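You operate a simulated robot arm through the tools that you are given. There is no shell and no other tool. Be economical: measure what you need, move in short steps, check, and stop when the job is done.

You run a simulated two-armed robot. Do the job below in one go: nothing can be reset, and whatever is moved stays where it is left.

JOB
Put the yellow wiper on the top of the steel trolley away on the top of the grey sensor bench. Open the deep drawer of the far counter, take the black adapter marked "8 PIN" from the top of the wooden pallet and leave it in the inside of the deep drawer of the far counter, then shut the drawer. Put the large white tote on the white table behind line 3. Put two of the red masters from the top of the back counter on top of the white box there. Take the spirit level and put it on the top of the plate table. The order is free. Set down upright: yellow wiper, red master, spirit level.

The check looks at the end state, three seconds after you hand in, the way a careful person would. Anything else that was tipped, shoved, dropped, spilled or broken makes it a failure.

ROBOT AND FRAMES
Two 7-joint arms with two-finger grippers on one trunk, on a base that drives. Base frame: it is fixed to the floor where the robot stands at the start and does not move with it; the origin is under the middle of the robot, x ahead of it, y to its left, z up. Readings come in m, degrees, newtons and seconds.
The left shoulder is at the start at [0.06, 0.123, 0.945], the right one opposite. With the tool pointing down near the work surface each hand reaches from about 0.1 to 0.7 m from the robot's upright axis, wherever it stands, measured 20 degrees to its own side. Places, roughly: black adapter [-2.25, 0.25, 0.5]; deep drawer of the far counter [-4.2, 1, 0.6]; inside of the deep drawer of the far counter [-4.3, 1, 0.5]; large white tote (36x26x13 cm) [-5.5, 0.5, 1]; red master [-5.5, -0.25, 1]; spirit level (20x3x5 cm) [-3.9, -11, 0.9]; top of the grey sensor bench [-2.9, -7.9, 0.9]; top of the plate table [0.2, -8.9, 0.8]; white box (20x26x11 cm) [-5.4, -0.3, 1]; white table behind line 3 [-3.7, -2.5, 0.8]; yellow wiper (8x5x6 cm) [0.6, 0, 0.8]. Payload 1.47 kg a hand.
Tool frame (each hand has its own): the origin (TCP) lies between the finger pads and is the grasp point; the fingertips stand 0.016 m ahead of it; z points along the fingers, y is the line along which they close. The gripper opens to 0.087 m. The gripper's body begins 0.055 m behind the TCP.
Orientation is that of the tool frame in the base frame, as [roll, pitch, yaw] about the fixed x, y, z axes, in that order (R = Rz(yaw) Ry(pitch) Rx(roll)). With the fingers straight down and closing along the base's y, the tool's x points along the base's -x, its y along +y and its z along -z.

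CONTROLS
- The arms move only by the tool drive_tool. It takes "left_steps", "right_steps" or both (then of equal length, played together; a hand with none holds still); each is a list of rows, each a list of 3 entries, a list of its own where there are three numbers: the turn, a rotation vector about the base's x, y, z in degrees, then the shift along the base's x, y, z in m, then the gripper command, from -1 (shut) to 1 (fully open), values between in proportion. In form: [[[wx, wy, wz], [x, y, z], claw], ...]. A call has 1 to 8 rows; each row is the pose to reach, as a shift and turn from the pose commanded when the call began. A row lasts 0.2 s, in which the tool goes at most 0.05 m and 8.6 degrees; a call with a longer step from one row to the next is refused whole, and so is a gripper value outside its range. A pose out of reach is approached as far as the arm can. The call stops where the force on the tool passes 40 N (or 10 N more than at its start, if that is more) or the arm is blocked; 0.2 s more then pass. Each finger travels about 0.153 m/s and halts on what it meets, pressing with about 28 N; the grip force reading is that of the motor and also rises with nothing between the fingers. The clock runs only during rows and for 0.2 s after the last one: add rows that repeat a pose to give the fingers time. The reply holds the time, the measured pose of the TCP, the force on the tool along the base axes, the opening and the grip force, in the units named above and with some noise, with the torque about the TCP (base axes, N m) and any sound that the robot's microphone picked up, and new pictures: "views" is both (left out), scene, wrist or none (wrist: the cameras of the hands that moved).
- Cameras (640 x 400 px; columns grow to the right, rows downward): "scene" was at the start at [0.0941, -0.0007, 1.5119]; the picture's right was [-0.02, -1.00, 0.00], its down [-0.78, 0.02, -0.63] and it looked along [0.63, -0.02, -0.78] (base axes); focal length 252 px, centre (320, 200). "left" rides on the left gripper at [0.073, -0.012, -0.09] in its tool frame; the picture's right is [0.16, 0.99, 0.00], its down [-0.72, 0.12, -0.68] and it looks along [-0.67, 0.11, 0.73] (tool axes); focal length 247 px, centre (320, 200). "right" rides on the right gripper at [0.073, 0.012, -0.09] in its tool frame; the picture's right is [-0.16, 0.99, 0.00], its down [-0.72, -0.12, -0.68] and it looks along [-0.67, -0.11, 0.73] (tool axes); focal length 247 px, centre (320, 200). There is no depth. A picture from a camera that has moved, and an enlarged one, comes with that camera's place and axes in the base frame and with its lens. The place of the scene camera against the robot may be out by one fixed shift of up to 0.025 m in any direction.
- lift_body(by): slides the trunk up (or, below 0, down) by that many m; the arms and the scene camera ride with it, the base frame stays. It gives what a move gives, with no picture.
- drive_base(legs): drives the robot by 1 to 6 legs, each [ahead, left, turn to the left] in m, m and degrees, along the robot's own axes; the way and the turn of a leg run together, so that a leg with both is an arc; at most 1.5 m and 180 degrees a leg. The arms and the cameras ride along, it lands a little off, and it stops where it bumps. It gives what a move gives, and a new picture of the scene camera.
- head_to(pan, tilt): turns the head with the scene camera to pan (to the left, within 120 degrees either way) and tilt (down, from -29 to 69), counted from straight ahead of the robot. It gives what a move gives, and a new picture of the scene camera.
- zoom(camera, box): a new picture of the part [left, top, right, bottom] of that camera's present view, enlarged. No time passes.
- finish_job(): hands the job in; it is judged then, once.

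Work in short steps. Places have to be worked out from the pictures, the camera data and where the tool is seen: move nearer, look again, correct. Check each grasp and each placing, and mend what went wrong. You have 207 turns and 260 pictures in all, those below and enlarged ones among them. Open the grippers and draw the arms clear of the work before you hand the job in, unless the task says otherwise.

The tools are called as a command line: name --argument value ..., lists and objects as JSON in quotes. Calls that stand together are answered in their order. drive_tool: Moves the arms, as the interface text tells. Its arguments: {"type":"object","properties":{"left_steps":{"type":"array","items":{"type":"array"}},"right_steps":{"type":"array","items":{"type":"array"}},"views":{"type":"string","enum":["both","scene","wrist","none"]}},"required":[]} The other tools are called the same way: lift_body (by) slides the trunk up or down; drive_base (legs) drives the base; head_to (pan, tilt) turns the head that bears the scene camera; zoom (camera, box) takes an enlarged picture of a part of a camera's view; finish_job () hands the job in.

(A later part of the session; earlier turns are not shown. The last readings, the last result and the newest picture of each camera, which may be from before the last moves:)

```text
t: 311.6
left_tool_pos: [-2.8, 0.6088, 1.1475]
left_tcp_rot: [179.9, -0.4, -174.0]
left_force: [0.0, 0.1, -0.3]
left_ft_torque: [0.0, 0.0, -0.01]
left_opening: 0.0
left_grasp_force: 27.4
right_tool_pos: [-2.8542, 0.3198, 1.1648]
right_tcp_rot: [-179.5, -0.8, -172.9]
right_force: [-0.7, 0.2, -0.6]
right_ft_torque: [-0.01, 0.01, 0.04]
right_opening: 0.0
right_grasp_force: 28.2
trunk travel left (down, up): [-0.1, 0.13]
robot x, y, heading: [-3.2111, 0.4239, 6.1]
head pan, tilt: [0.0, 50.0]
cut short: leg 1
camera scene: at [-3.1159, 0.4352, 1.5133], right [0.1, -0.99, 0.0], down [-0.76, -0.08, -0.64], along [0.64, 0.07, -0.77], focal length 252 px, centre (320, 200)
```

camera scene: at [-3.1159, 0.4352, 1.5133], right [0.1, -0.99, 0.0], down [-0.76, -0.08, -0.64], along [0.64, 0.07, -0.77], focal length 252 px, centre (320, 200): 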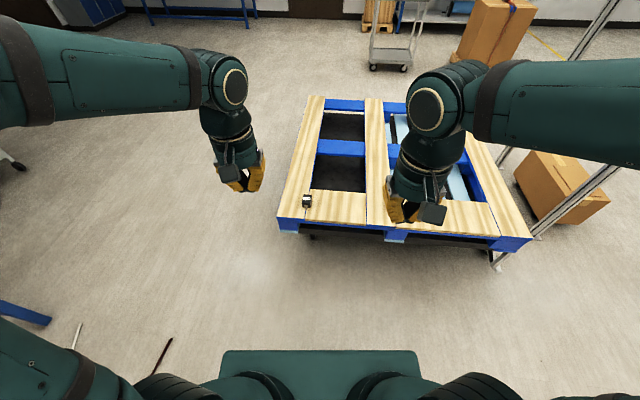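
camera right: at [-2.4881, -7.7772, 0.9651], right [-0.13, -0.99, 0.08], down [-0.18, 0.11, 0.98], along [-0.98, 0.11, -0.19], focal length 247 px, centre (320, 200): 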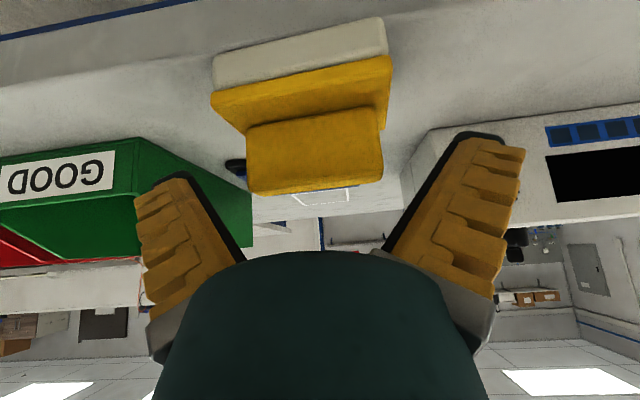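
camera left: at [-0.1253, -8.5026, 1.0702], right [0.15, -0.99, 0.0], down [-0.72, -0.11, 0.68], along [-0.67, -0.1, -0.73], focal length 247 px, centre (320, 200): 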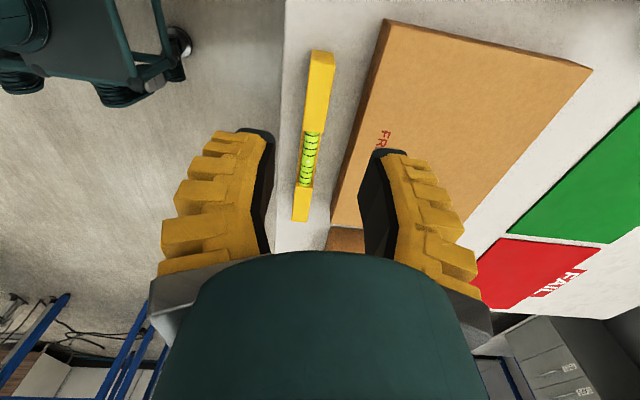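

Heading is 6° off. I correct and move nearer.

drive_base --legs '[[0, 0, -6], [0.33, 0.02, 0]]'

lift_body --by -0.09

drive_tool --right_steps '[[[0, 0, 0], [0, -0.04, 0], 1], [[0, 0, 0], [0, -0.08, -0.03], 1], [[0, 0, 0], [0.03, -0.11, -0.06], 1], [[0, 0, 0], [0.05, -0.11, -0.1], 1], [[0, 0, 0], [0.05, -0.11, -0.14], 1], [[0, 0, 0], [0.05, -0.11, -0.17], 1]]'

```text
t: 314.3
left_tool_pos: [-2.4499, 0.5879, 1.1478]
left_tcp_rot: [179.8, -0.3, -179.6]
left_force: [0.1, 0.5, -0.1]
left_ft_torque: [-0.01, 0.0, 0.01]
left_opening: 0.0
left_grasp_force: 28.2
right_tool_pos: [-2.5328, 0.3067, 1.1652]
right_tcp_rot: [-179.6, -0.8, -178.6]
right_force: [0.7, 0.2, -0.9]
right_ft_torque: [0.0, 0.0, 0.02]
right_opening: 0.0001
right_grasp_force: 27.5
trunk travel left (down, up): [-0.1, 0.13]
robot x, y, heading: [-2.8775, 0.4428, 0.5]
head pan, tilt: [0.0, 50.0]
camera scene: at [-2.7803, 0.4467, 1.5132], right [0.0, -1.0, 0.0], down [-0.77, 0.0, -0.64], along [0.64, 0.0, -0.77], focal length 252 px, centre (320, 200)
```

scene: 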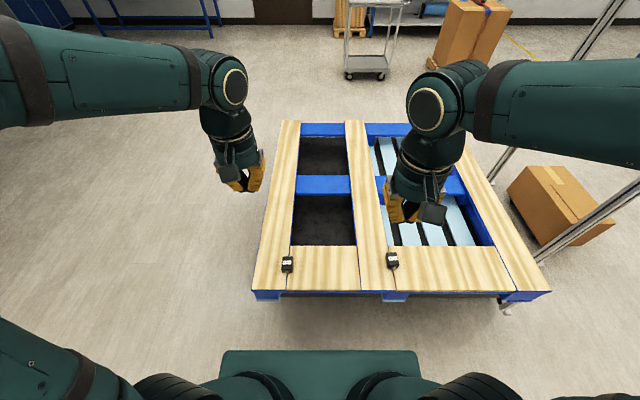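

```text
t: 315.6
left_tool_pos: [-2.4497, 0.5875, 1.0574]
left_tcp_rot: [179.9, -0.4, -179.7]
left_force: [0.7, -0.2, 0.0]
left_ft_torque: [0.02, 0.05, 0.02]
left_opening: 0.0
left_grasp_force: 28.2
right_tool_pos: [-2.533, 0.3061, 1.0749]
right_tcp_rot: [-179.6, -0.8, -178.6]
right_force: [-0.7, -0.4, -0.7]
right_ft_torque: [0.01, -0.05, 0.02]
right_opening: 0.0
right_grasp_force: 28.3
trunk travel left (down, up): [-0.01, 0.22]
robot x, y, heading: [-2.8761, 0.4453, 0.1]
head pan, tilt: [0.0, 50.0]
```

```text
refused: row 3 steps farther than a row can; nothing moved
```

zoom --camera "scene" --box '[260, 240, 420, 320]'

zoom --camera "right" --box '[100, 0, 500, 250]'

```text
4.00 times, centred on (340, 280) of scene
camera zoom: at [-2.7814, 0.4467, 1.4234], right [0.0, -1.0, 0.0], down [-0.77, 0.0, -0.64], along [0.64, 0.0, -0.77], focal length 1008 px, centre (240, -120)
```

zoom: 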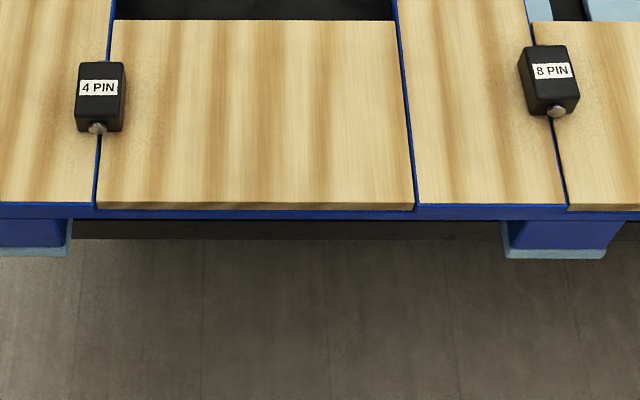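

```text
1.60 times, centred on (300, 125) of right
camera zoom: at [-2.6057, 0.3169, 1.1666], right [0.13, 0.99, -0.01], down [0.73, -0.09, 0.67], along [0.66, -0.1, -0.74], focal length 395 px, centre (352, 320)
```

zoom: 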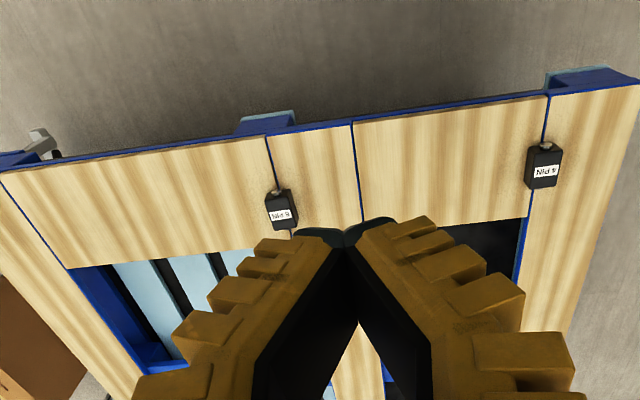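

The right-hand one reads "8 PIN" (the other "4 PIN"); it lies at about [-2.30, 0.14], top z ≈ 0.526. I bring the right hand over it.

drive_tool --right_steps '[[[0, 0, 0], [0.029, -0.02, -0.03], 1], [[0, 0, 0], [0.058, -0.041, -0.06], 1], [[0, 0, 0], [0.087, -0.062, -0.09], 1], [[0, 0, 0], [0.116, -0.082, -0.12], 1], [[0, 0, 0], [0.145, -0.103, -0.15], 1], [[0, 0, 0], [0.174, -0.124, -0.18], 1], [[0, 0, 0], [0.203, -0.144, -0.21], 1], [[0, 0, 0], [0.233, -0.165, -0.24], 1]]' --views "none"

drive_tool --right_steps '[[[0, 0, 0], [0, 0, -0.045], 1], [[0, 0, 0], [0, 0, -0.09], 1], [[0, 0, 0], [0, 0, -0.135], 1], [[0, 0, 0], [0, 0, -0.18], 1], [[0, 0, 0], [0, 0, -0.18], 1]]'

```text
t: 317.4
left_tool_pos: [-2.4503, 0.5878, 1.0586]
left_tcp_rot: [179.9, -0.5, -179.7]
left_force: [0.3, -0.1, 0.8]
left_ft_torque: [0.01, 0.04, -0.01]
left_opening: 0.0001
left_grasp_force: 28.2
right_tool_pos: [-2.3014, 0.1398, 0.8329]
right_tcp_rot: [-179.5, -0.8, -178.6]
right_force: [0.1, 0.8, 0.6]
right_ft_torque: [0.03, 0.0, -0.03]
right_opening: 0.0869
right_grasp_force: 0.0
trunk travel left (down, up): [-0.01, 0.22]
robot x, y, heading: [-2.8765, 0.4484, -0.1]
head pan, tilt: [0.0, 50.0]
```

```text
t: 318.6
left_tool_pos: [-2.4503, 0.5879, 1.0585]
left_tcp_rot: [180.0, -0.3, -179.8]
left_force: [-0.6, -0.7, -1.0]
left_ft_torque: [0.0, -0.01, 0.01]
left_opening: 0.0
left_grasp_force: 27.5
right_tool_pos: [-2.3003, 0.1429, 0.6571]
right_tcp_rot: [-179.5, -0.7, -178.6]
right_force: [0.0, 0.3, 0.3]
right_ft_torque: [-0.01, 0.01, 0.01]
right_opening: 0.087
right_grasp_force: 0.1
trunk travel left (down, up): [-0.01, 0.22]
robot x, y, heading: [-2.8774, 0.4495, -0.1]
head pan, tilt: [0.0, 50.0]
camera scene: at [-2.7814, 0.4467, 1.4233], right [0.0, -1.0, 0.0], down [-0.77, 0.0, -0.64], along [0.64, 0.0, -0.77], focal length 252 px, centre (320, 200)
camera right: at [-2.3729, 0.1539, 0.7475], right [0.13, 0.99, -0.01], down [0.73, -0.09, 0.67], along [0.67, -0.1, -0.74], focal length 247 px, centre (320, 200)
```

scene: 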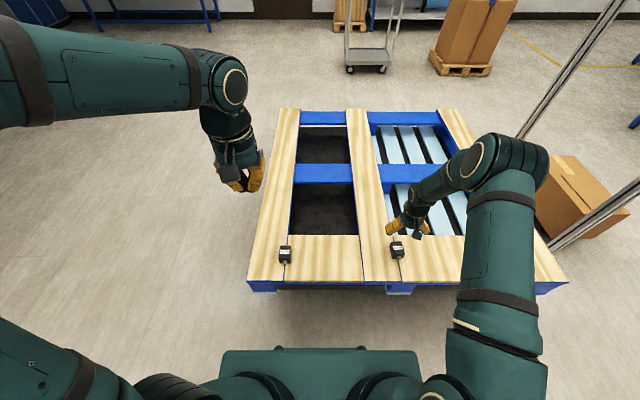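
right: 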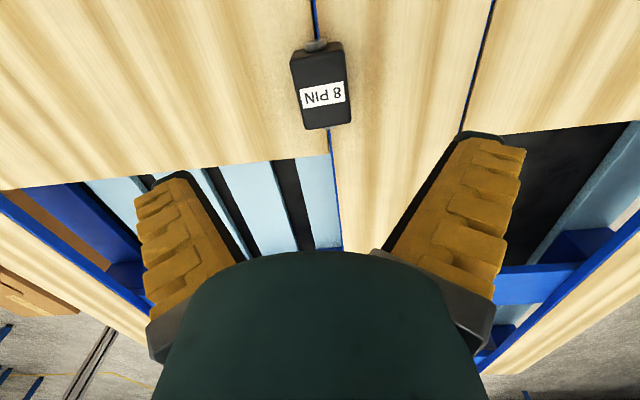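

Aligned. I lower to z ≈ 0.508 and close.

drive_tool --right_steps '[[[0, 0, 0], [-0.003, 0, -0.045], 1], [[0, 0, 0], [-0.003, 0, -0.09], 1], [[0, 0, 0], [-0.003, 0, -0.125], 1], [[0, 0, 0], [-0.003, 0, -0.149], 1], [[0, 0, 0], [-0.003, 0, -0.149], 0.2], [[0, 0, 0], [-0.003, 0, -0.149], -0.5], [[0, 0, 0], [-0.003, 0, -0.149], -1], [[0, 0, 0], [-0.003, 0, -0.149], -1]]' --views "wrist"

```text
t: 320.4
left_tool_pos: [-2.4528, 0.5901, 1.0592]
left_tcp_rot: [180.0, -0.2, -179.8]
left_force: [-0.7, 0.4, -0.7]
left_ft_torque: [0.01, 0.02, 0.03]
left_opening: 0.0002
left_grasp_force: 28.6
right_tool_pos: [-2.3017, 0.1416, 0.5073]
right_tcp_rot: [-179.4, -0.4, -178.6]
right_force: [-9.3, 5.7, 37.4]
right_ft_torque: [0.67, -0.03, 0.41]
right_opening: 0.0733
right_grasp_force: 29.8
trunk travel left (down, up): [-0.01, 0.22]
robot x, y, heading: [-2.8777, 0.4457, 0.2]
head pan, tilt: [0.0, 50.0]
camera right: at [-2.3741, 0.1533, 0.5984], right [0.13, 0.99, -0.01], down [0.73, -0.09, 0.67], along [0.67, -0.1, -0.74], focal length 247 px, centre (320, 200)
```

right: 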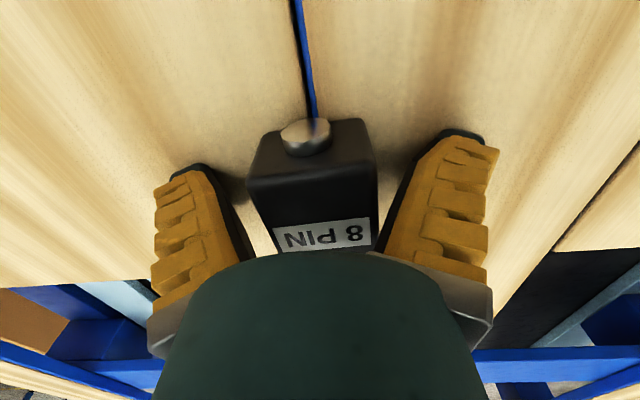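

The fingertips touched the wood (37 N). I raise 1 cm and close.

drive_tool --right_steps '[[[0, 0, 0], [0.005, 0, 0.01], 0.7], [[0, 0, 0], [0.005, 0, 0.01], 0], [[0, 0, 0], [0.005, 0, 0.01], -0.5], [[0, 0, 0], [0.005, 0, 0.01], -1], [[0, 0, 0], [0.005, 0, 0.01], -1]]' --views "wrist"

```text
t: 321.6
left_tool_pos: [-2.4518, 0.5891, 1.0594]
left_tcp_rot: [-180.0, -0.2, -179.8]
left_force: [0.4, 0.2, -0.3]
left_ft_torque: [-0.02, -0.02, -0.01]
left_opening: 0.0
left_grasp_force: 28.0
right_tool_pos: [-2.2955, 0.1403, 0.5163]
right_tcp_rot: [-179.4, -0.5, -178.6]
right_force: [1.7, 3.6, 20.0]
right_ft_torque: [0.74, -0.08, -0.19]
right_opening: 0.0411
right_grasp_force: 28.1
trunk travel left (down, up): [-0.01, 0.22]
robot x, y, heading: [-2.8785, 0.4448, 0.0]
head pan, tilt: [0.0, 50.0]
camera right: at [-2.3688, 0.1519, 0.6075], right [0.13, 0.99, -0.01], down [0.73, -0.09, 0.67], along [0.67, -0.1, -0.74], focal length 247 px, centre (320, 200)
```

right: 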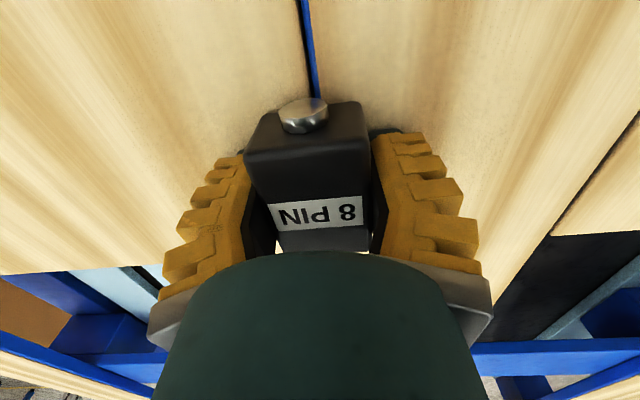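

Gripped at 41 mm. I lift it clear and draw it in.

drive_tool --right_steps '[[[0, 0, 0], [0, 0, 0.03], -1], [[0, 0, 0], [0, 0, 0.07], -1], [[0, 0, 0], [0, 0, 0.115], -1], [[0, 0, 0], [0, 0, 0.16], -1], [[0, 0, 0], [-0.02, 0.01, 0.2], -1], [[0, 0, 0], [-0.04, 0.02, 0.24], -1], [[0, 0, 0], [-0.06, 0.03, 0.28], -1], [[0, 0, 0], [-0.08, 0.04, 0.32], -1]]'

```text
t: 323.4
left_tool_pos: [-2.4508, 0.5882, 1.0586]
left_tcp_rot: [180.0, -0.3, -179.7]
left_force: [0.1, -0.3, 0.4]
left_ft_torque: [0.01, -0.04, -0.05]
left_opening: 0.0002
left_grasp_force: 27.8
right_tool_pos: [-2.3787, 0.182, 0.8376]
right_tcp_rot: [-179.5, -0.9, -178.6]
right_force: [-0.4, -0.6, -0.4]
right_ft_torque: [0.01, -0.03, -0.03]
right_opening: 0.0408
right_grasp_force: 28.0
trunk travel left (down, up): [-0.01, 0.22]
robot x, y, heading: [-2.8767, 0.4463, 0.2]
head pan, tilt: [0.0, 50.0]
camera scene: at [-2.7821, 0.4468, 1.4234], right [0.0, -1.0, 0.0], down [-0.77, 0.0, -0.64], along [0.64, 0.0, -0.77], focal length 252 px, centre (320, 200)
camera right: at [-2.4507, 0.1932, 0.9283], right [0.13, 0.99, -0.01], down [0.74, -0.09, 0.67], along [0.66, -0.1, -0.74], focal length 247 px, centre (320, 200)
```

scene: 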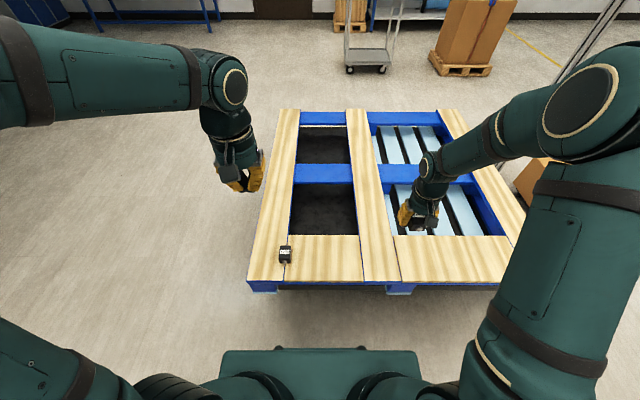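
right: 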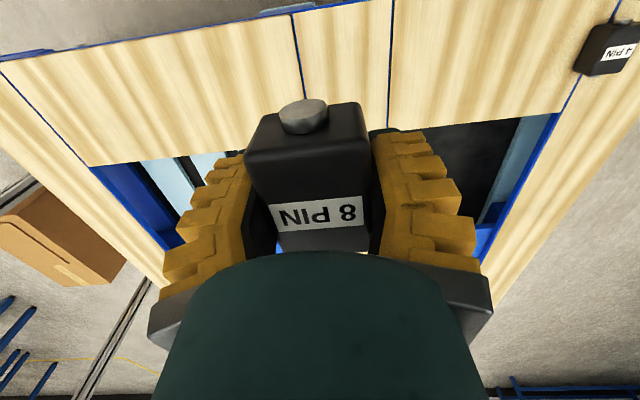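

The adapter is held, and the 4 PIN one is untouched. I raise and tuck the hand, back off and turn to face the drawers.

drive_tool --right_steps '[[[0, 0, 0], [-0.02, 0.02, 0.04], -1], [[0, 0, 0], [-0.04, 0.04, 0.08], -1], [[0, 0, 0], [-0.06, 0.06, 0.12], -1], [[0, 0, 0], [-0.08, 0.07, 0.16], -1], [[0, 0, 0], [-0.1, 0.08, 0.2], -1]]' --views "none"

drive_base --legs '[[-0.42, 0.1, 0], [0, 0, 180], [0, 0, 4]]'

head_to --pan -20 --tilt 40

```text
t: 324.6
left_tool_pos: [-2.451, 0.5873, 1.0583]
left_tcp_rot: [179.8, -0.3, -179.8]
left_force: [-0.4, -0.8, -0.2]
left_ft_torque: [-0.01, -0.04, 0.01]
left_opening: 0.0
left_grasp_force: 28.1
right_tool_pos: [-2.4773, 0.258, 1.0376]
right_tcp_rot: [-179.5, -0.8, -178.6]
right_force: [-0.2, 0.5, 0.0]
right_ft_torque: [-0.01, -0.01, 0.0]
right_opening: 0.0407
right_grasp_force: 27.7
trunk travel left (down, up): [-0.01, 0.22]
robot x, y, heading: [-2.8755, 0.4436, 0.2]
head pan, tilt: [0.0, 50.0]
```

```text
t: 335.0
left_tool_pos: [-3.6999, 0.3679, 1.0584]
left_tcp_rot: [179.8, -0.3, 5.1]
left_force: [-0.5, 0.1, -0.5]
left_ft_torque: [0.04, -0.02, -0.01]
left_opening: 0.0
left_grasp_force: 28.3
right_tool_pos: [-3.6985, 0.6977, 1.0382]
right_tcp_rot: [-179.5, -0.7, 6.1]
right_force: [-1.0, -0.5, 0.5]
right_ft_torque: [-0.02, -0.01, 0.01]
right_opening: 0.0405
right_grasp_force: 28.1
trunk travel left (down, up): [-0.01, 0.22]
robot x, y, heading: [-3.2853, 0.546, -175.4]
head pan, tilt: [0.0, 50.0]
camera scene: at [-3.3646, 0.5382, 1.4232], right [-0.09, 1.0, 0.0], down [0.76, 0.07, -0.64], along [-0.64, -0.05, -0.77], focal length 252 px, centre (320, 200)
```

scene: 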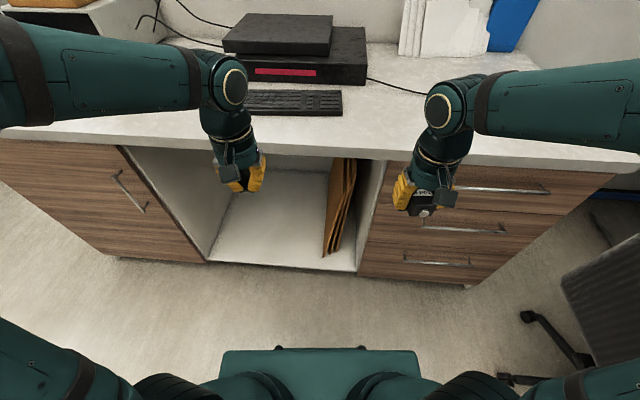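

```text
t: 335.8
left_tool_pos: [-3.6986, 0.3679, 1.0581]
left_tcp_rot: [179.9, -0.2, 5.0]
left_force: [1.0, 0.4, 0.4]
left_ft_torque: [-0.03, -0.02, 0.0]
left_opening: 0.0
left_grasp_force: 27.8
right_tool_pos: [-3.6998, 0.6985, 1.0375]
right_tcp_rot: [-179.5, -0.8, 6.0]
right_force: [-0.6, -0.8, -0.6]
right_ft_torque: [0.01, -0.03, 0.0]
right_opening: 0.0409
right_grasp_force: 28.6
trunk travel left (down, up): [-0.01, 0.22]
robot x, y, heading: [-3.2858, 0.5453, -175.1]
head pan, tilt: [-20.0, 40.0]
camera scene: at [-3.37, 0.5674, 1.4374], right [0.26, 0.97, 0.0], down [0.62, -0.17, -0.77], along [-0.74, 0.2, -0.64], focal length 252 px, centre (320, 200)
```

scene: 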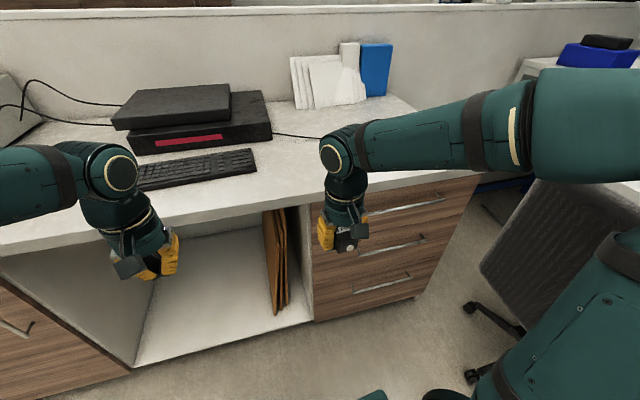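

zoom --camera "scene" --box '[290, 170, 490, 330]'

```text
2.50 times, centred on (390, 250) of scene
camera zoom: at [-3.37, 0.5674, 1.4374], right [0.26, 0.97, 0.0], down [0.62, -0.17, -0.77], along [-0.74, 0.2, -0.64], focal length 630 px, centre (145, 75)
```

zoom: 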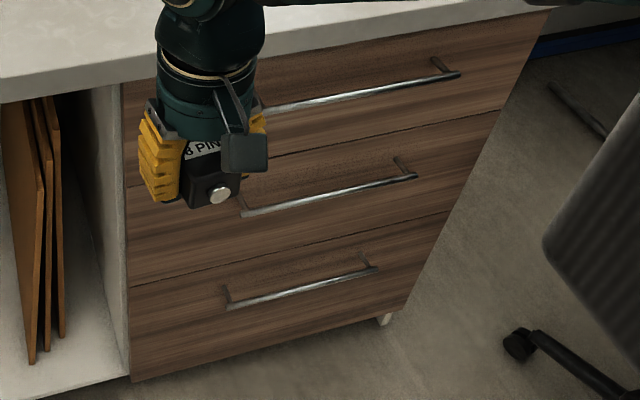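

Three drawers; line heights come out as 0.93/0.74/0.47/0.12, so the listed place [-4.2, 1, 0.6] fits the middle drawer (handle z ≈ 0.65, y 0.87–1.18, x ≈ -3.92). I align in front of it and look at it squarely.

drive_base --legs '[[0, 0, -4.9], [-0.1, -0.38, 0]]'

head_to --pan 0 --tilt 45

```text
t: 340.1
left_tool_pos: [-3.6161, 0.7763, 1.0585]
left_tcp_rot: [179.9, -0.3, 0.0]
left_force: [0.1, -0.4, 0.6]
left_ft_torque: [0.04, -0.05, 0.01]
left_opening: 0.0
left_grasp_force: 27.9
right_tool_pos: [-3.5865, 1.1053, 1.0377]
right_tcp_rot: [-179.5, -0.8, 1.2]
right_force: [0.8, -1.5, -1.2]
right_ft_torque: [0.01, 0.0, 0.03]
right_opening: 0.0405
right_grasp_force: 28.5
trunk travel left (down, up): [-0.01, 0.22]
robot x, y, heading: [-3.1881, 0.9177, 179.9]
head pan, tilt: [-20.0, 40.0]
camera scene: at [-3.2706, 0.9472, 1.4374], right [0.34, 0.94, 0.0], down [0.6, -0.22, -0.77], along [-0.72, 0.26, -0.64], focal length 252 px, centre (320, 200)
```

scene: 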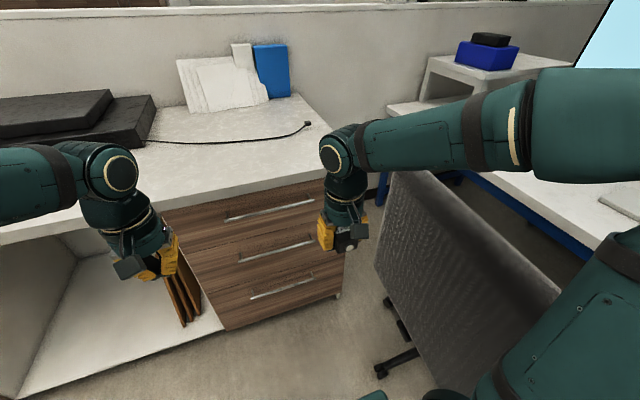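

```text
t: 340.9
left_tool_pos: [-3.6155, 0.7755, 1.058]
left_tcp_rot: [179.9, -0.3, 0.0]
left_force: [-0.7, -0.4, -0.8]
left_ft_torque: [-0.01, 0.0, 0.01]
left_opening: 0.0
left_grasp_force: 27.7
right_tool_pos: [-3.5859, 1.1045, 1.0379]
right_tcp_rot: [-179.5, -0.8, 1.1]
right_force: [-0.5, 0.3, -1.2]
right_ft_torque: [0.01, 0.02, 0.01]
right_opening: 0.0405
right_grasp_force: 28.1
trunk travel left (down, up): [-0.01, 0.22]
robot x, y, heading: [-3.1868, 0.919, 179.9]
head pan, tilt: [0.0, 45.0]
camera scene: at [-3.2722, 0.9179, 1.4302], right [0.0, 1.0, 0.0], down [0.71, 0.0, -0.71], along [-0.71, 0.0, -0.71], focal length 252 px, centre (320, 200)
```

scene: 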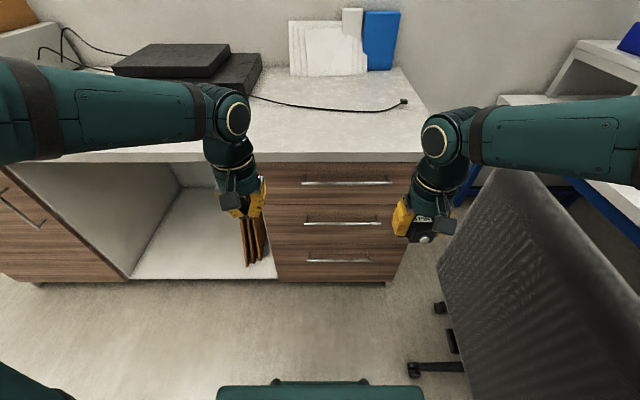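

Handle of the middle drawer: z ≈ 0.66, y 0.86–1.15, x ≈ -3.925. I swing the left hand so its fingers point forward, lowering it meanwhile.

drive_tool --left_steps '[[[0, 8.5, 0], [0, 0, -0.03], 1], [[0, 17, 0], [0, 0, -0.06], 1], [[0, 25.5, 0], [0, 0, -0.09], 1], [[0, 34, 0], [0, 0, -0.12], 1], [[0, 42.5, 0], [0, 0, -0.15], 1], [[0, 51, 0], [0, 0, -0.18], 1], [[0, 59.5, 0], [0, 0, -0.21], 1], [[0, 68, 0], [0, 0, -0.24], 1]]' --views "none"

drive_tool --left_steps '[[[0, 8.5, 0], [0, 0, -0.02], 1], [[0, 17, 0], [0, 0, -0.04], 1], [[0, 22, 0], [0, 0, -0.06], 1], [[0, 22, 0], [0, 0, -0.06], 1]]'

```text
t: 342.8
left_tool_pos: [-3.6507, 0.8152, 0.7941]
left_tcp_rot: [-179.9, 62.3, 1.0]
left_force: [-0.2, 0.8, 1.2]
left_ft_torque: [-0.04, -0.06, 0.04]
left_opening: 0.0872
left_grasp_force: 0.1
left hand out of reach, approached as far as the arm can: row 5, 6, 7, 8
right_tool_pos: [-3.5867, 1.1094, 1.037]
right_tcp_rot: [-179.7, -0.8, 1.0]
right_force: [-0.6, 1.8, -1.5]
right_ft_torque: [-0.15, 0.0, 0.02]
right_opening: 0.041
right_grasp_force: 27.6
trunk travel left (down, up): [-0.01, 0.22]
robot x, y, heading: [-3.1908, 0.9146, 180.2]
head pan, tilt: [0.0, 45.0]
```

```text
t: 343.8
left_tool_pos: [-3.6566, 0.8433, 0.7482]
left_tcp_rot: [178.7, 84.0, 0.6]
left_force: [-0.6, -0.3, 0.1]
left_ft_torque: [0.02, 0.0, 0.02]
left_opening: 0.087
left_grasp_force: 0.1
left hand out of reach, approached as far as the arm can: row 1, 2, 3, 4
right_tool_pos: [-3.5859, 1.1055, 1.038]
right_tcp_rot: [-179.5, -0.8, 1.2]
right_force: [0.7, 0.8, -0.9]
right_ft_torque: [-0.05, -0.01, 0.02]
right_opening: 0.0405
right_grasp_force: 28.2
trunk travel left (down, up): [-0.01, 0.22]
robot x, y, heading: [-3.1888, 0.9194, 179.8]
head pan, tilt: [0.0, 45.0]
camera scene: at [-3.272, 0.9179, 1.4302], right [0.0, 1.0, 0.0], down [0.71, 0.0, -0.71], along [-0.71, 0.0, -0.71], focal length 252 px, centre (320, 200)
camera left: at [-3.56, 0.8588, 0.6861], right [0.05, -0.99, -0.15], down [0.6, -0.09, 0.79], along [-0.79, -0.13, 0.59], focal length 247 px, centre (320, 200)
```

scene: 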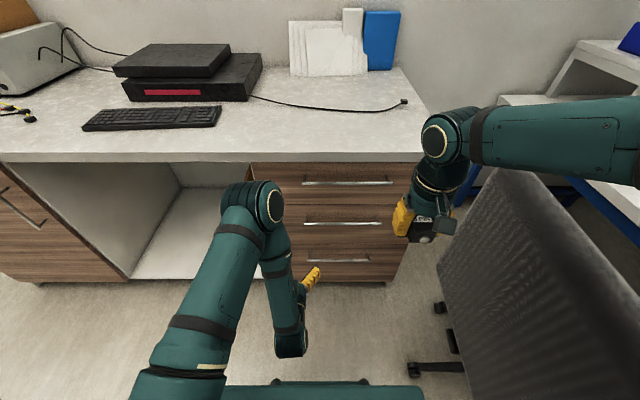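
left: 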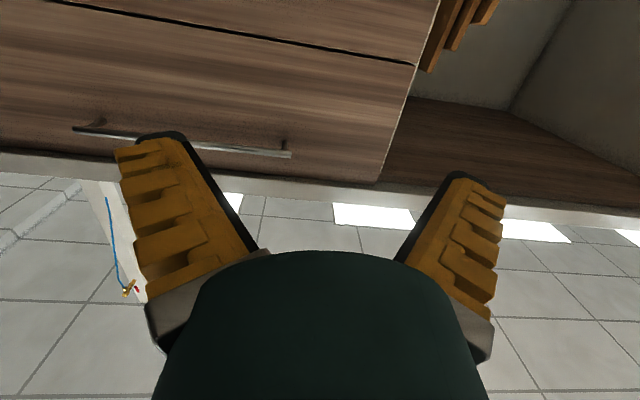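

The fingers point forward. Now I roll the hand so that they close vertically, moving a bit ahead.

drive_tool --left_steps '[[[8.5, 0, 0], [-0.01, 0, 0], 1], [[17, 0, 0], [-0.02, 0, 0], 1], [[25.5, 0, 0], [-0.03, 0, 0], 1], [[34, 0, 0], [-0.04, 0, 0], 1], [[42.5, 0, 0], [-0.05, 0, 0], 1], [[51, 0, 0], [-0.06, 0, 0], 1], [[59.5, 0, 0], [-0.07, 0, 0], 1], [[68, 0, 0], [-0.08, 0, 0], 1]]'

```text
t: 345.6
left_tool_pos: [-3.7682, 0.9126, 0.9542]
left_tcp_rot: [-102.9, 24.2, 82.0]
left_force: [-0.6, 0.6, 0.0]
left_ft_torque: [0.0, 0.01, -0.01]
left_opening: 0.0871
left_grasp_force: 0.1
left hand out of reach, approached as far as the arm can: row 1, 2, 3, 4, 5, 6, 7, 8
right_tool_pos: [-3.5874, 1.105, 1.0389]
right_tcp_rot: [-179.5, -0.8, 1.1]
right_force: [0.2, -0.8, -0.7]
right_ft_torque: [0.03, 0.02, -0.01]
right_opening: 0.0408
right_grasp_force: 28.1
trunk travel left (down, up): [-0.01, 0.22]
robot x, y, heading: [-3.1868, 0.9219, 179.8]
head pan, tilt: [0.0, 45.0]
camera scene: at [-3.2724, 0.9167, 1.4301], right [0.0, 1.0, 0.0], down [0.71, 0.0, -0.71], along [-0.71, 0.0, -0.71], focal length 252 px, centre (320, 200)
camera left: at [-3.6744, 0.9802, 0.9546], right [0.18, -0.28, -0.94], down [0.59, -0.73, 0.33], along [-0.78, -0.62, 0.03], focal length 247 px, centre (320, 200)
```

scene: 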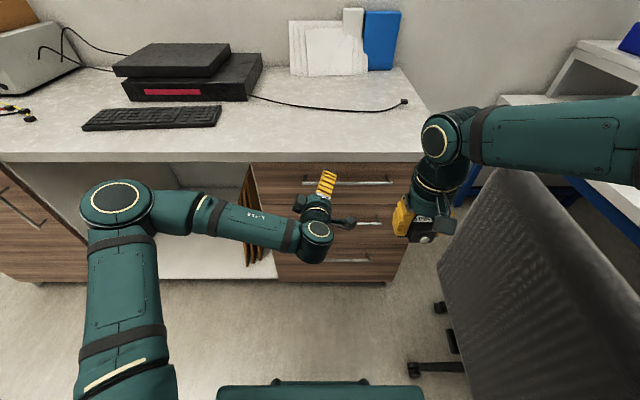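
left: 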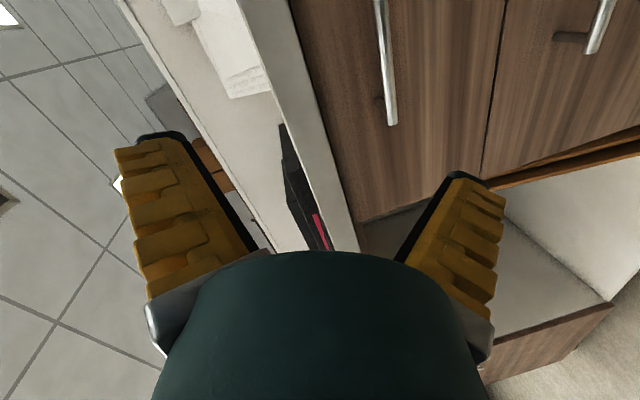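

The arm found a better configuration (elbow out). I continue the roll a little and lower, to see how far it follows.

drive_tool --left_steps '[[[7, 0, 0], [0, 0, -0.02], 1], [[14, 0, 0], [0, 0, -0.04], 1], [[20, 0, 0], [0, 0, -0.06], 1], [[20, 0, 0], [0, 0, -0.09], 1], [[20, 0, 0], [0, 0, -0.09], 1]]'

```text
t: 346.8
left_tool_pos: [-3.787, 0.9105, 0.977]
left_tcp_rot: [-104.2, 5.3, 82.0]
left_force: [0.5, -1.1, 0.4]
left_ft_torque: [0.0, 0.01, 0.0]
left_opening: 0.087
left_grasp_force: 0.1
left hand out of reach, approached as far as the arm can: row 1, 2, 3, 4, 5
right_tool_pos: [-3.5863, 1.105, 1.0385]
right_tcp_rot: [-179.5, -0.8, 1.0]
right_force: [0.1, 0.4, -0.5]
right_ft_torque: [0.01, 0.01, 0.01]
right_opening: 0.0406
right_grasp_force: 28.1
trunk travel left (down, up): [-0.01, 0.22]
robot x, y, heading: [-3.1861, 0.9178, 180.0]
head pan, tilt: [0.0, 45.0]
camera scene: at [-3.2721, 0.9177, 1.4302], right [0.0, 1.0, 0.0], down [0.71, 0.0, -0.71], along [-0.71, 0.0, -0.71], focal length 252 px, centre (320, 200)
camera left: at [-3.6933, 0.9749, 1.0042], right [0.25, 0.04, -0.97], down [0.58, -0.81, 0.12], along [-0.77, -0.59, -0.22], focal length 247 px, centre (320, 200)
```

scene: 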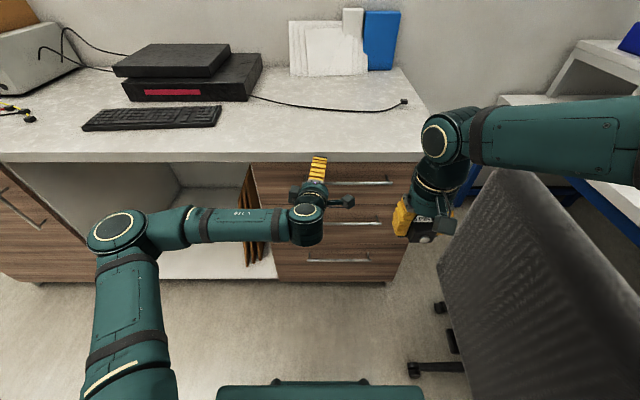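
left: 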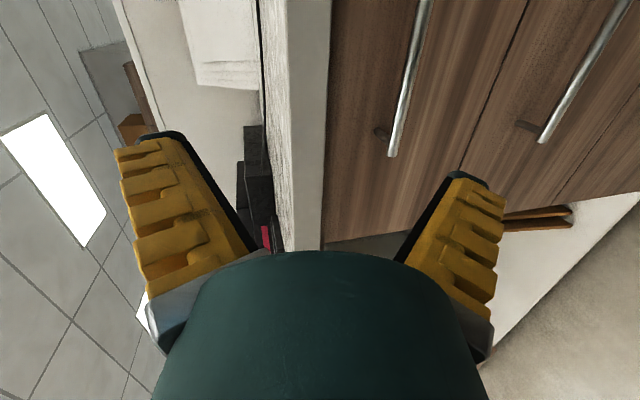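

The arm can't get low with horizontal fingers. Instead I'll use fingers sloping 45° down-forward with the closing axis across the bar. I rotate back by 45° about y and see whether it follows.

drive_tool --left_steps '[[[0, -8, 0], [0, 0, 0], 1], [[0, -16, 0], [0, 0, 0], 1], [[0, -24, 0], [0, 0, 0], 1], [[0, -32, 0], [0, 0, 0], 1], [[0, -40, 0], [0, 0, 0], 1], [[0, -45, 0], [0, 0, 0], 1], [[0, -45, 0], [0, 0, 0], 1]]'

```text
t: 348.4
left_tool_pos: [-3.7859, 0.9087, 0.9776]
left_tcp_rot: [-148.7, -2.0, 80.6]
left_force: [0.3, 0.2, -0.4]
left_ft_torque: [0.0, 0.06, -0.06]
left_opening: 0.0871
left_grasp_force: 0.1
right_tool_pos: [-3.5863, 1.1049, 1.0379]
right_tcp_rot: [-179.5, -0.8, 1.1]
right_force: [-0.1, 0.4, -0.8]
right_ft_torque: [0.0, 0.02, -0.01]
right_opening: 0.0404
right_grasp_force: 28.0
trunk travel left (down, up): [-0.01, 0.22]
robot x, y, heading: [-3.1872, 0.9148, 180.0]
head pan, tilt: [0.0, 45.0]
camera scene: at [-3.2722, 0.9177, 1.4301], right [0.0, 1.0, 0.0], down [0.71, 0.0, -0.71], along [-0.71, 0.0, -0.71], focal length 252 px, centre (320, 200)
camera left: at [-3.7393, 0.9725, 1.0637], right [0.86, 0.04, -0.51], down [0.33, -0.81, 0.5], along [-0.39, -0.59, -0.7], focal length 247 px, centre (320, 200)
```

scene: 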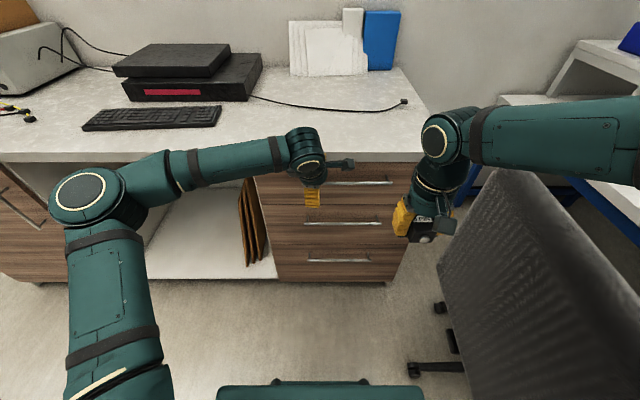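
left: 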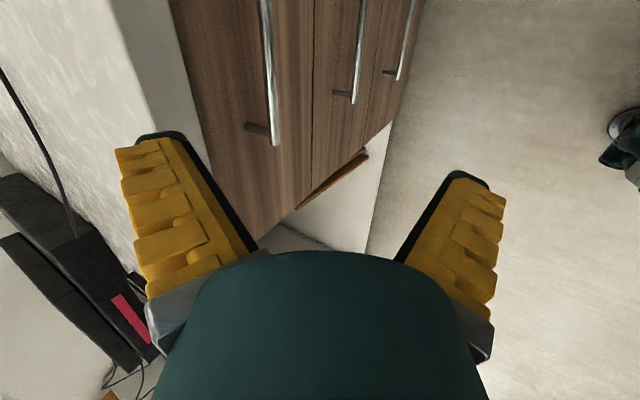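

It follows now (fingers 31° forward). I square the yaw, tilt to about 45°, back off a little and lower toward handle height.

drive_tool --left_steps '[[[0, 0, 5], [0.03, 0.01, 0], 1], [[0, 0, 9.4], [0.06, 0.02, 0], 1], [[0, 0, 9.4], [0.06, 0.03, -0.04], 1], [[0, 0, 9.4], [0.06, 0.04, -0.08], 1], [[0, 0, 9.4], [0.06, 0.04, -0.12], 1], [[0, 0, 9.4], [0.06, 0.04, -0.16], 1], [[0, 0, 9.4], [0.06, 0.04, -0.2], 1], [[0, 0, 9.4], [0.06, 0.04, -0.24], 1]]' --views "none"

drive_tool --left_steps '[[[0, 7, 0], [0, 0, 0], 1], [[0, 14, 0], [0, 0, 0], 1], [[0, 14, 0], [0, 0, 0], 1]]'

```text
t: 350.1
left_tool_pos: [-3.7237, 0.9511, 0.7354]
left_tcp_rot: [-148.5, -2.1, 90.0]
left_force: [0.5, 1.1, 0.2]
left_ft_torque: [0.01, 0.06, 0.02]
left_opening: 0.087
left_grasp_force: 0.1
right_tool_pos: [-3.5867, 1.1059, 1.0382]
right_tcp_rot: [-179.5, -0.7, 1.1]
right_force: [-0.3, 0.4, -0.7]
right_ft_torque: [0.0, 0.04, -0.02]
right_opening: 0.0406
right_grasp_force: 27.9
trunk travel left (down, up): [-0.01, 0.22]
robot x, y, heading: [-3.1893, 0.9168, 180.1]
head pan, tilt: [0.0, 45.0]
```

```text
t: 350.9
left_tool_pos: [-3.7257, 0.9492, 0.7366]
left_tcp_rot: [-134.6, -1.9, 89.6]
left_force: [0.6, -0.3, 0.7]
left_ft_torque: [0.01, -0.01, -0.02]
left_opening: 0.0871
left_grasp_force: 0.0
right_tool_pos: [-3.5871, 1.1067, 1.0386]
right_tcp_rot: [-179.6, -0.8, 1.1]
right_force: [1.1, 0.0, -1.1]
right_ft_torque: [-0.01, 0.01, 0.0]
right_opening: 0.0404
right_grasp_force: 28.0
trunk travel left (down, up): [-0.01, 0.22]
robot x, y, heading: [-3.1914, 0.9191, 179.7]
head pan, tilt: [0.0, 45.0]
camera scene: at [-3.2722, 0.9178, 1.4302], right [0.0, 1.0, 0.0], down [0.71, 0.0, -0.71], along [-0.71, 0.0, -0.71], focal length 252 px, centre (320, 200)
camera left: at [-3.6693, 1.0207, 0.8108], right [0.69, 0.18, -0.7], down [0.56, -0.74, 0.37], along [-0.45, -0.65, -0.61], focal length 247 px, centre (320, 200)
```

scene: 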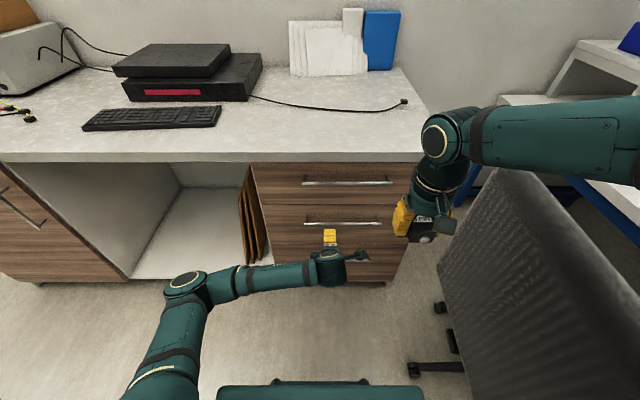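
left: 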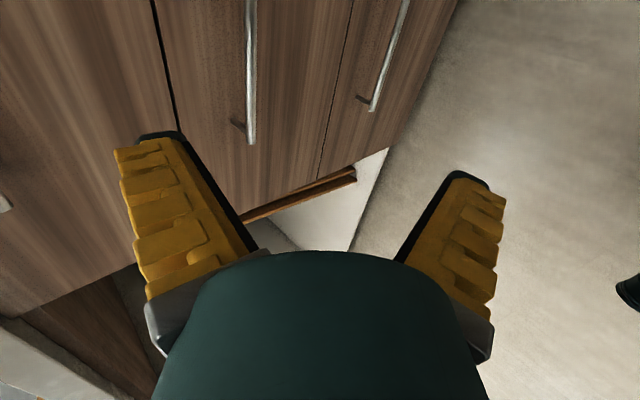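

The middle bar lies at about x = -3.915, z = 0.655. I tilt 13° more and approach to 7 cm with the fingers about half open.

drive_tool --left_steps '[[[0, 7, 0], [-0.03, 0, -0.01], 1], [[0, 13, 0], [-0.06, 0, -0.02], 0.4], [[0, 13, 0], [-0.09, 0, -0.03], 0], [[0, 13, 0], [-0.12, 0, -0.04], -0.1], [[0, 13, 0], [-0.13, 0, -0.045], -0.1], [[0, 13, 0], [-0.13, 0, -0.045], -0.1]]'

zoom --camera "scene" --box '[280, 180, 400, 290]'

```text
t: 352.4
left_tool_pos: [-3.8891, 0.9455, 0.7334]
left_tcp_rot: [-124.7, -1.1, 88.3]
left_force: [0.4, 1.2, 0.1]
left_ft_torque: [-0.01, 0.04, -0.02]
left_opening: 0.0449
left_grasp_force: 3.9
left hand out of reach, approached as far as the arm can: row 1, 2, 3, 4, 5, 6
right_tool_pos: [-3.5859, 1.1052, 1.0383]
right_tcp_rot: [-179.5, -0.8, 1.1]
right_force: [-0.4, 1.1, -0.4]
right_ft_torque: [0.01, -0.03, 0.02]
right_opening: 0.0406
right_grasp_force: 27.9
trunk travel left (down, up): [-0.01, 0.22]
robot x, y, heading: [-3.187, 0.9162, 179.7]
head pan, tilt: [0.0, 45.0]
camera scene: at [-3.272, 0.9177, 1.4302], right [0.0, 1.0, 0.0], down [0.71, 0.0, -0.71], along [-0.71, 0.0, -0.71], focal length 252 px, centre (320, 200)
camera left: at [-3.8207, 1.0158, 0.7959], right [0.57, 0.16, -0.81], down [0.6, -0.75, 0.28], along [-0.56, -0.64, -0.52], focal length 247 px, centre (320, 200)
```

scene: 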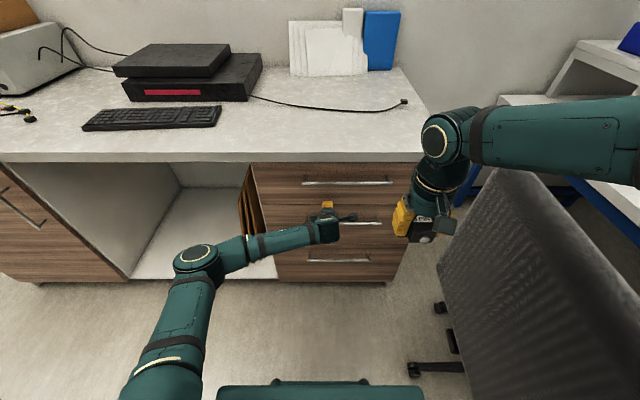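
left: 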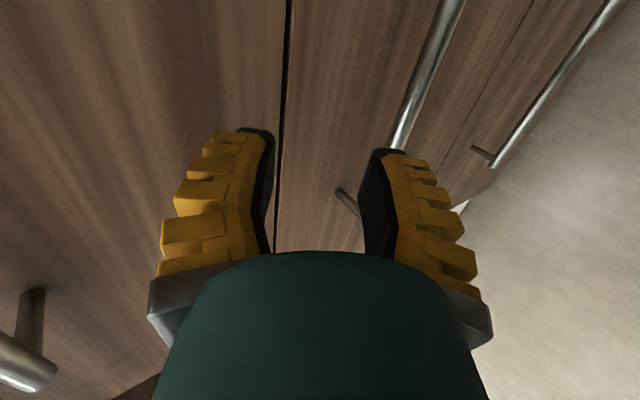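

```text
3.64 times, centred on (340, 235) of scene
camera zoom: at [-3.272, 0.9177, 1.4302], right [0.0, 1.0, 0.0], down [0.71, 0.0, -0.71], along [-0.71, 0.0, -0.71], focal length 916 px, centre (247, 73)
```

zoom: 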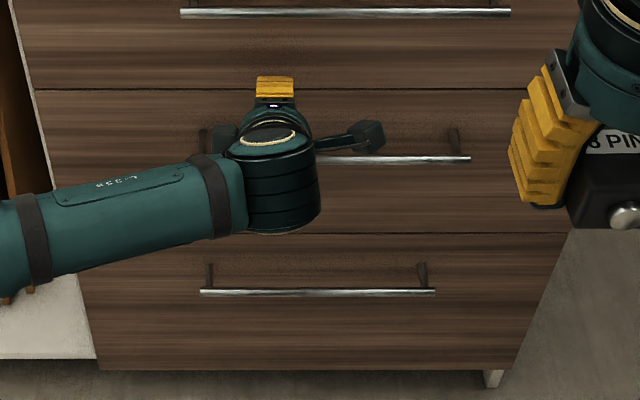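

The tilt beyond 45° hits an arm limit. I return to 45° and move to a point 7 cm before the bar along the finger line.

drive_tool --left_steps '[[[0, -5, 0], [0.03, 0.0, 0], -0.1], [[0, -10, 0], [0.04, 0.0, -0.02], -0.1], [[0, -10, 2], [0.04, 0.0, -0.03], -0.1], [[0, -10, 2], [0.04, 0.0, -0.03], -0.1]]' --views "wrist"

```text
t: 353.4
left_tool_pos: [-3.8496, 0.9431, 0.702]
left_tcp_rot: [-134.9, -1.3, 90.5]
left_force: [0.7, -0.8, -0.6]
left_ft_torque: [-0.07, -0.07, 0.04]
left_opening: 0.045
left_grasp_force: 4.2
right_tool_pos: [-3.5862, 1.1054, 1.0379]
right_tcp_rot: [-179.5, -0.8, 1.2]
right_force: [-1.0, 0.1, -0.6]
right_ft_torque: [0.02, 0.0, 0.01]
right_opening: 0.0404
right_grasp_force: 26.9
trunk travel left (down, up): [-0.01, 0.22]
robot x, y, heading: [-3.1937, 0.9166, 180.0]
head pan, tilt: [0.0, 45.0]
camera left: at [-3.7949, 1.0162, 0.7762], right [0.69, 0.18, -0.7], down [0.57, -0.73, 0.38], along [-0.44, -0.66, -0.61], focal length 247 px, centre (320, 200)
```

left: 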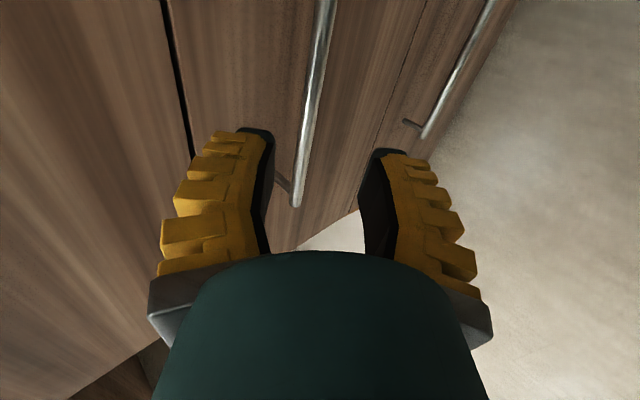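

The bar lies between the fingertips in view. I advance along the finger line with a small upward correction.

drive_tool --left_steps '[[[0, 0, 0], [-0.02, 0, -0.01], -0.1], [[0, 0, 0], [-0.04, 0, -0.029], -0.1], [[0, 0, 0], [-0.055, 0, -0.044], -0.1]]' --views "wrist"

```text
t: 354.1
left_tool_pos: [-3.9034, 0.9439, 0.6569]
left_tcp_rot: [-134.7, -1.3, 90.7]
left_force: [0.4, 0.9, 0.0]
left_ft_torque: [-0.01, 0.02, 0.0]
left_opening: 0.0448
left_grasp_force: 4.5
right_tool_pos: [-3.5859, 1.1057, 1.0361]
right_tcp_rot: [-179.5, -0.9, 1.1]
right_force: [-0.6, -0.1, 0.0]
right_ft_torque: [0.02, 0.03, -0.02]
right_opening: 0.0406
right_grasp_force: 28.2
trunk travel left (down, up): [-0.01, 0.22]
robot x, y, heading: [-3.1892, 0.9166, 180.0]
head pan, tilt: [0.0, 45.0]
camera left: at [-3.8492, 1.0165, 0.7308], right [0.69, 0.18, -0.7], down [0.57, -0.73, 0.38], along [-0.44, -0.66, -0.61], focal length 247 px, centre (320, 200)
```

left: 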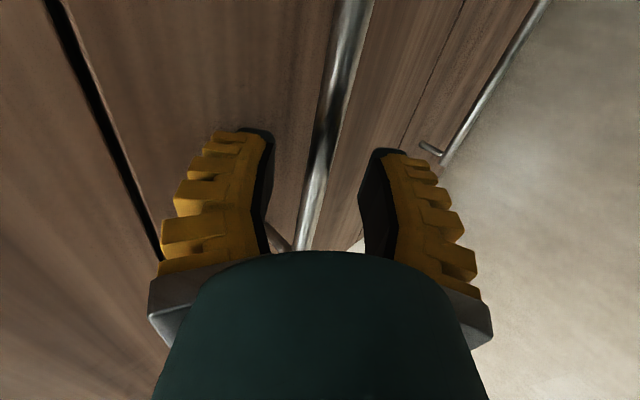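

The bar is between the pads. I close.

drive_tool --left_steps '[[[0, 0, 0], [-0.004, 0, -0.004], -0.5], [[0, 0, 0], [-0.004, 0, -0.004], -1], [[0, 0, 0], [-0.004, 0, -0.004], -1], [[0, 0, 0], [-0.004, 0, -0.004], -1]]' --views "wrist"

```text
t: 355.1
left_tool_pos: [-3.9069, 0.9424, 0.6494]
left_tcp_rot: [-134.9, -1.1, 90.4]
left_force: [-2.8, -0.5, -9.3]
left_ft_torque: [-0.34, 0.04, -0.38]
left_opening: 0.0065
left_grasp_force: 30.1
right_tool_pos: [-3.5871, 1.1058, 1.0371]
right_tcp_rot: [-179.5, -0.9, 1.1]
right_force: [0.0, -0.1, -0.8]
right_ft_torque: [-0.01, 0.0, -0.03]
right_opening: 0.0406
right_grasp_force: 28.5
trunk travel left (down, up): [-0.01, 0.22]
robot x, y, heading: [-3.1898, 0.916, 180.0]
head pan, tilt: [0.0, 45.0]
camera left: at [-3.852, 1.0167, 0.7243], right [0.7, 0.18, -0.7], down [0.57, -0.73, 0.38], along [-0.44, -0.66, -0.61], focal length 247 px, centre (320, 200)
```

left: 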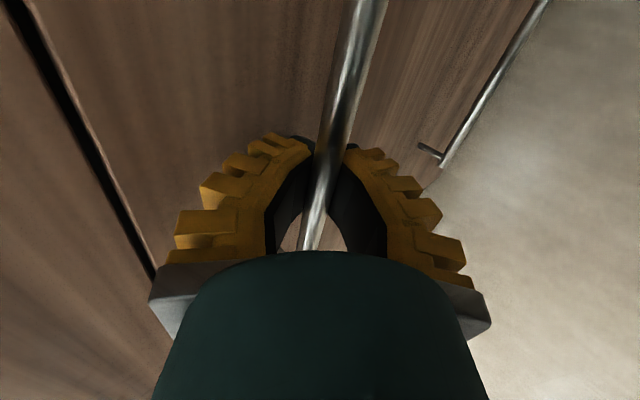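

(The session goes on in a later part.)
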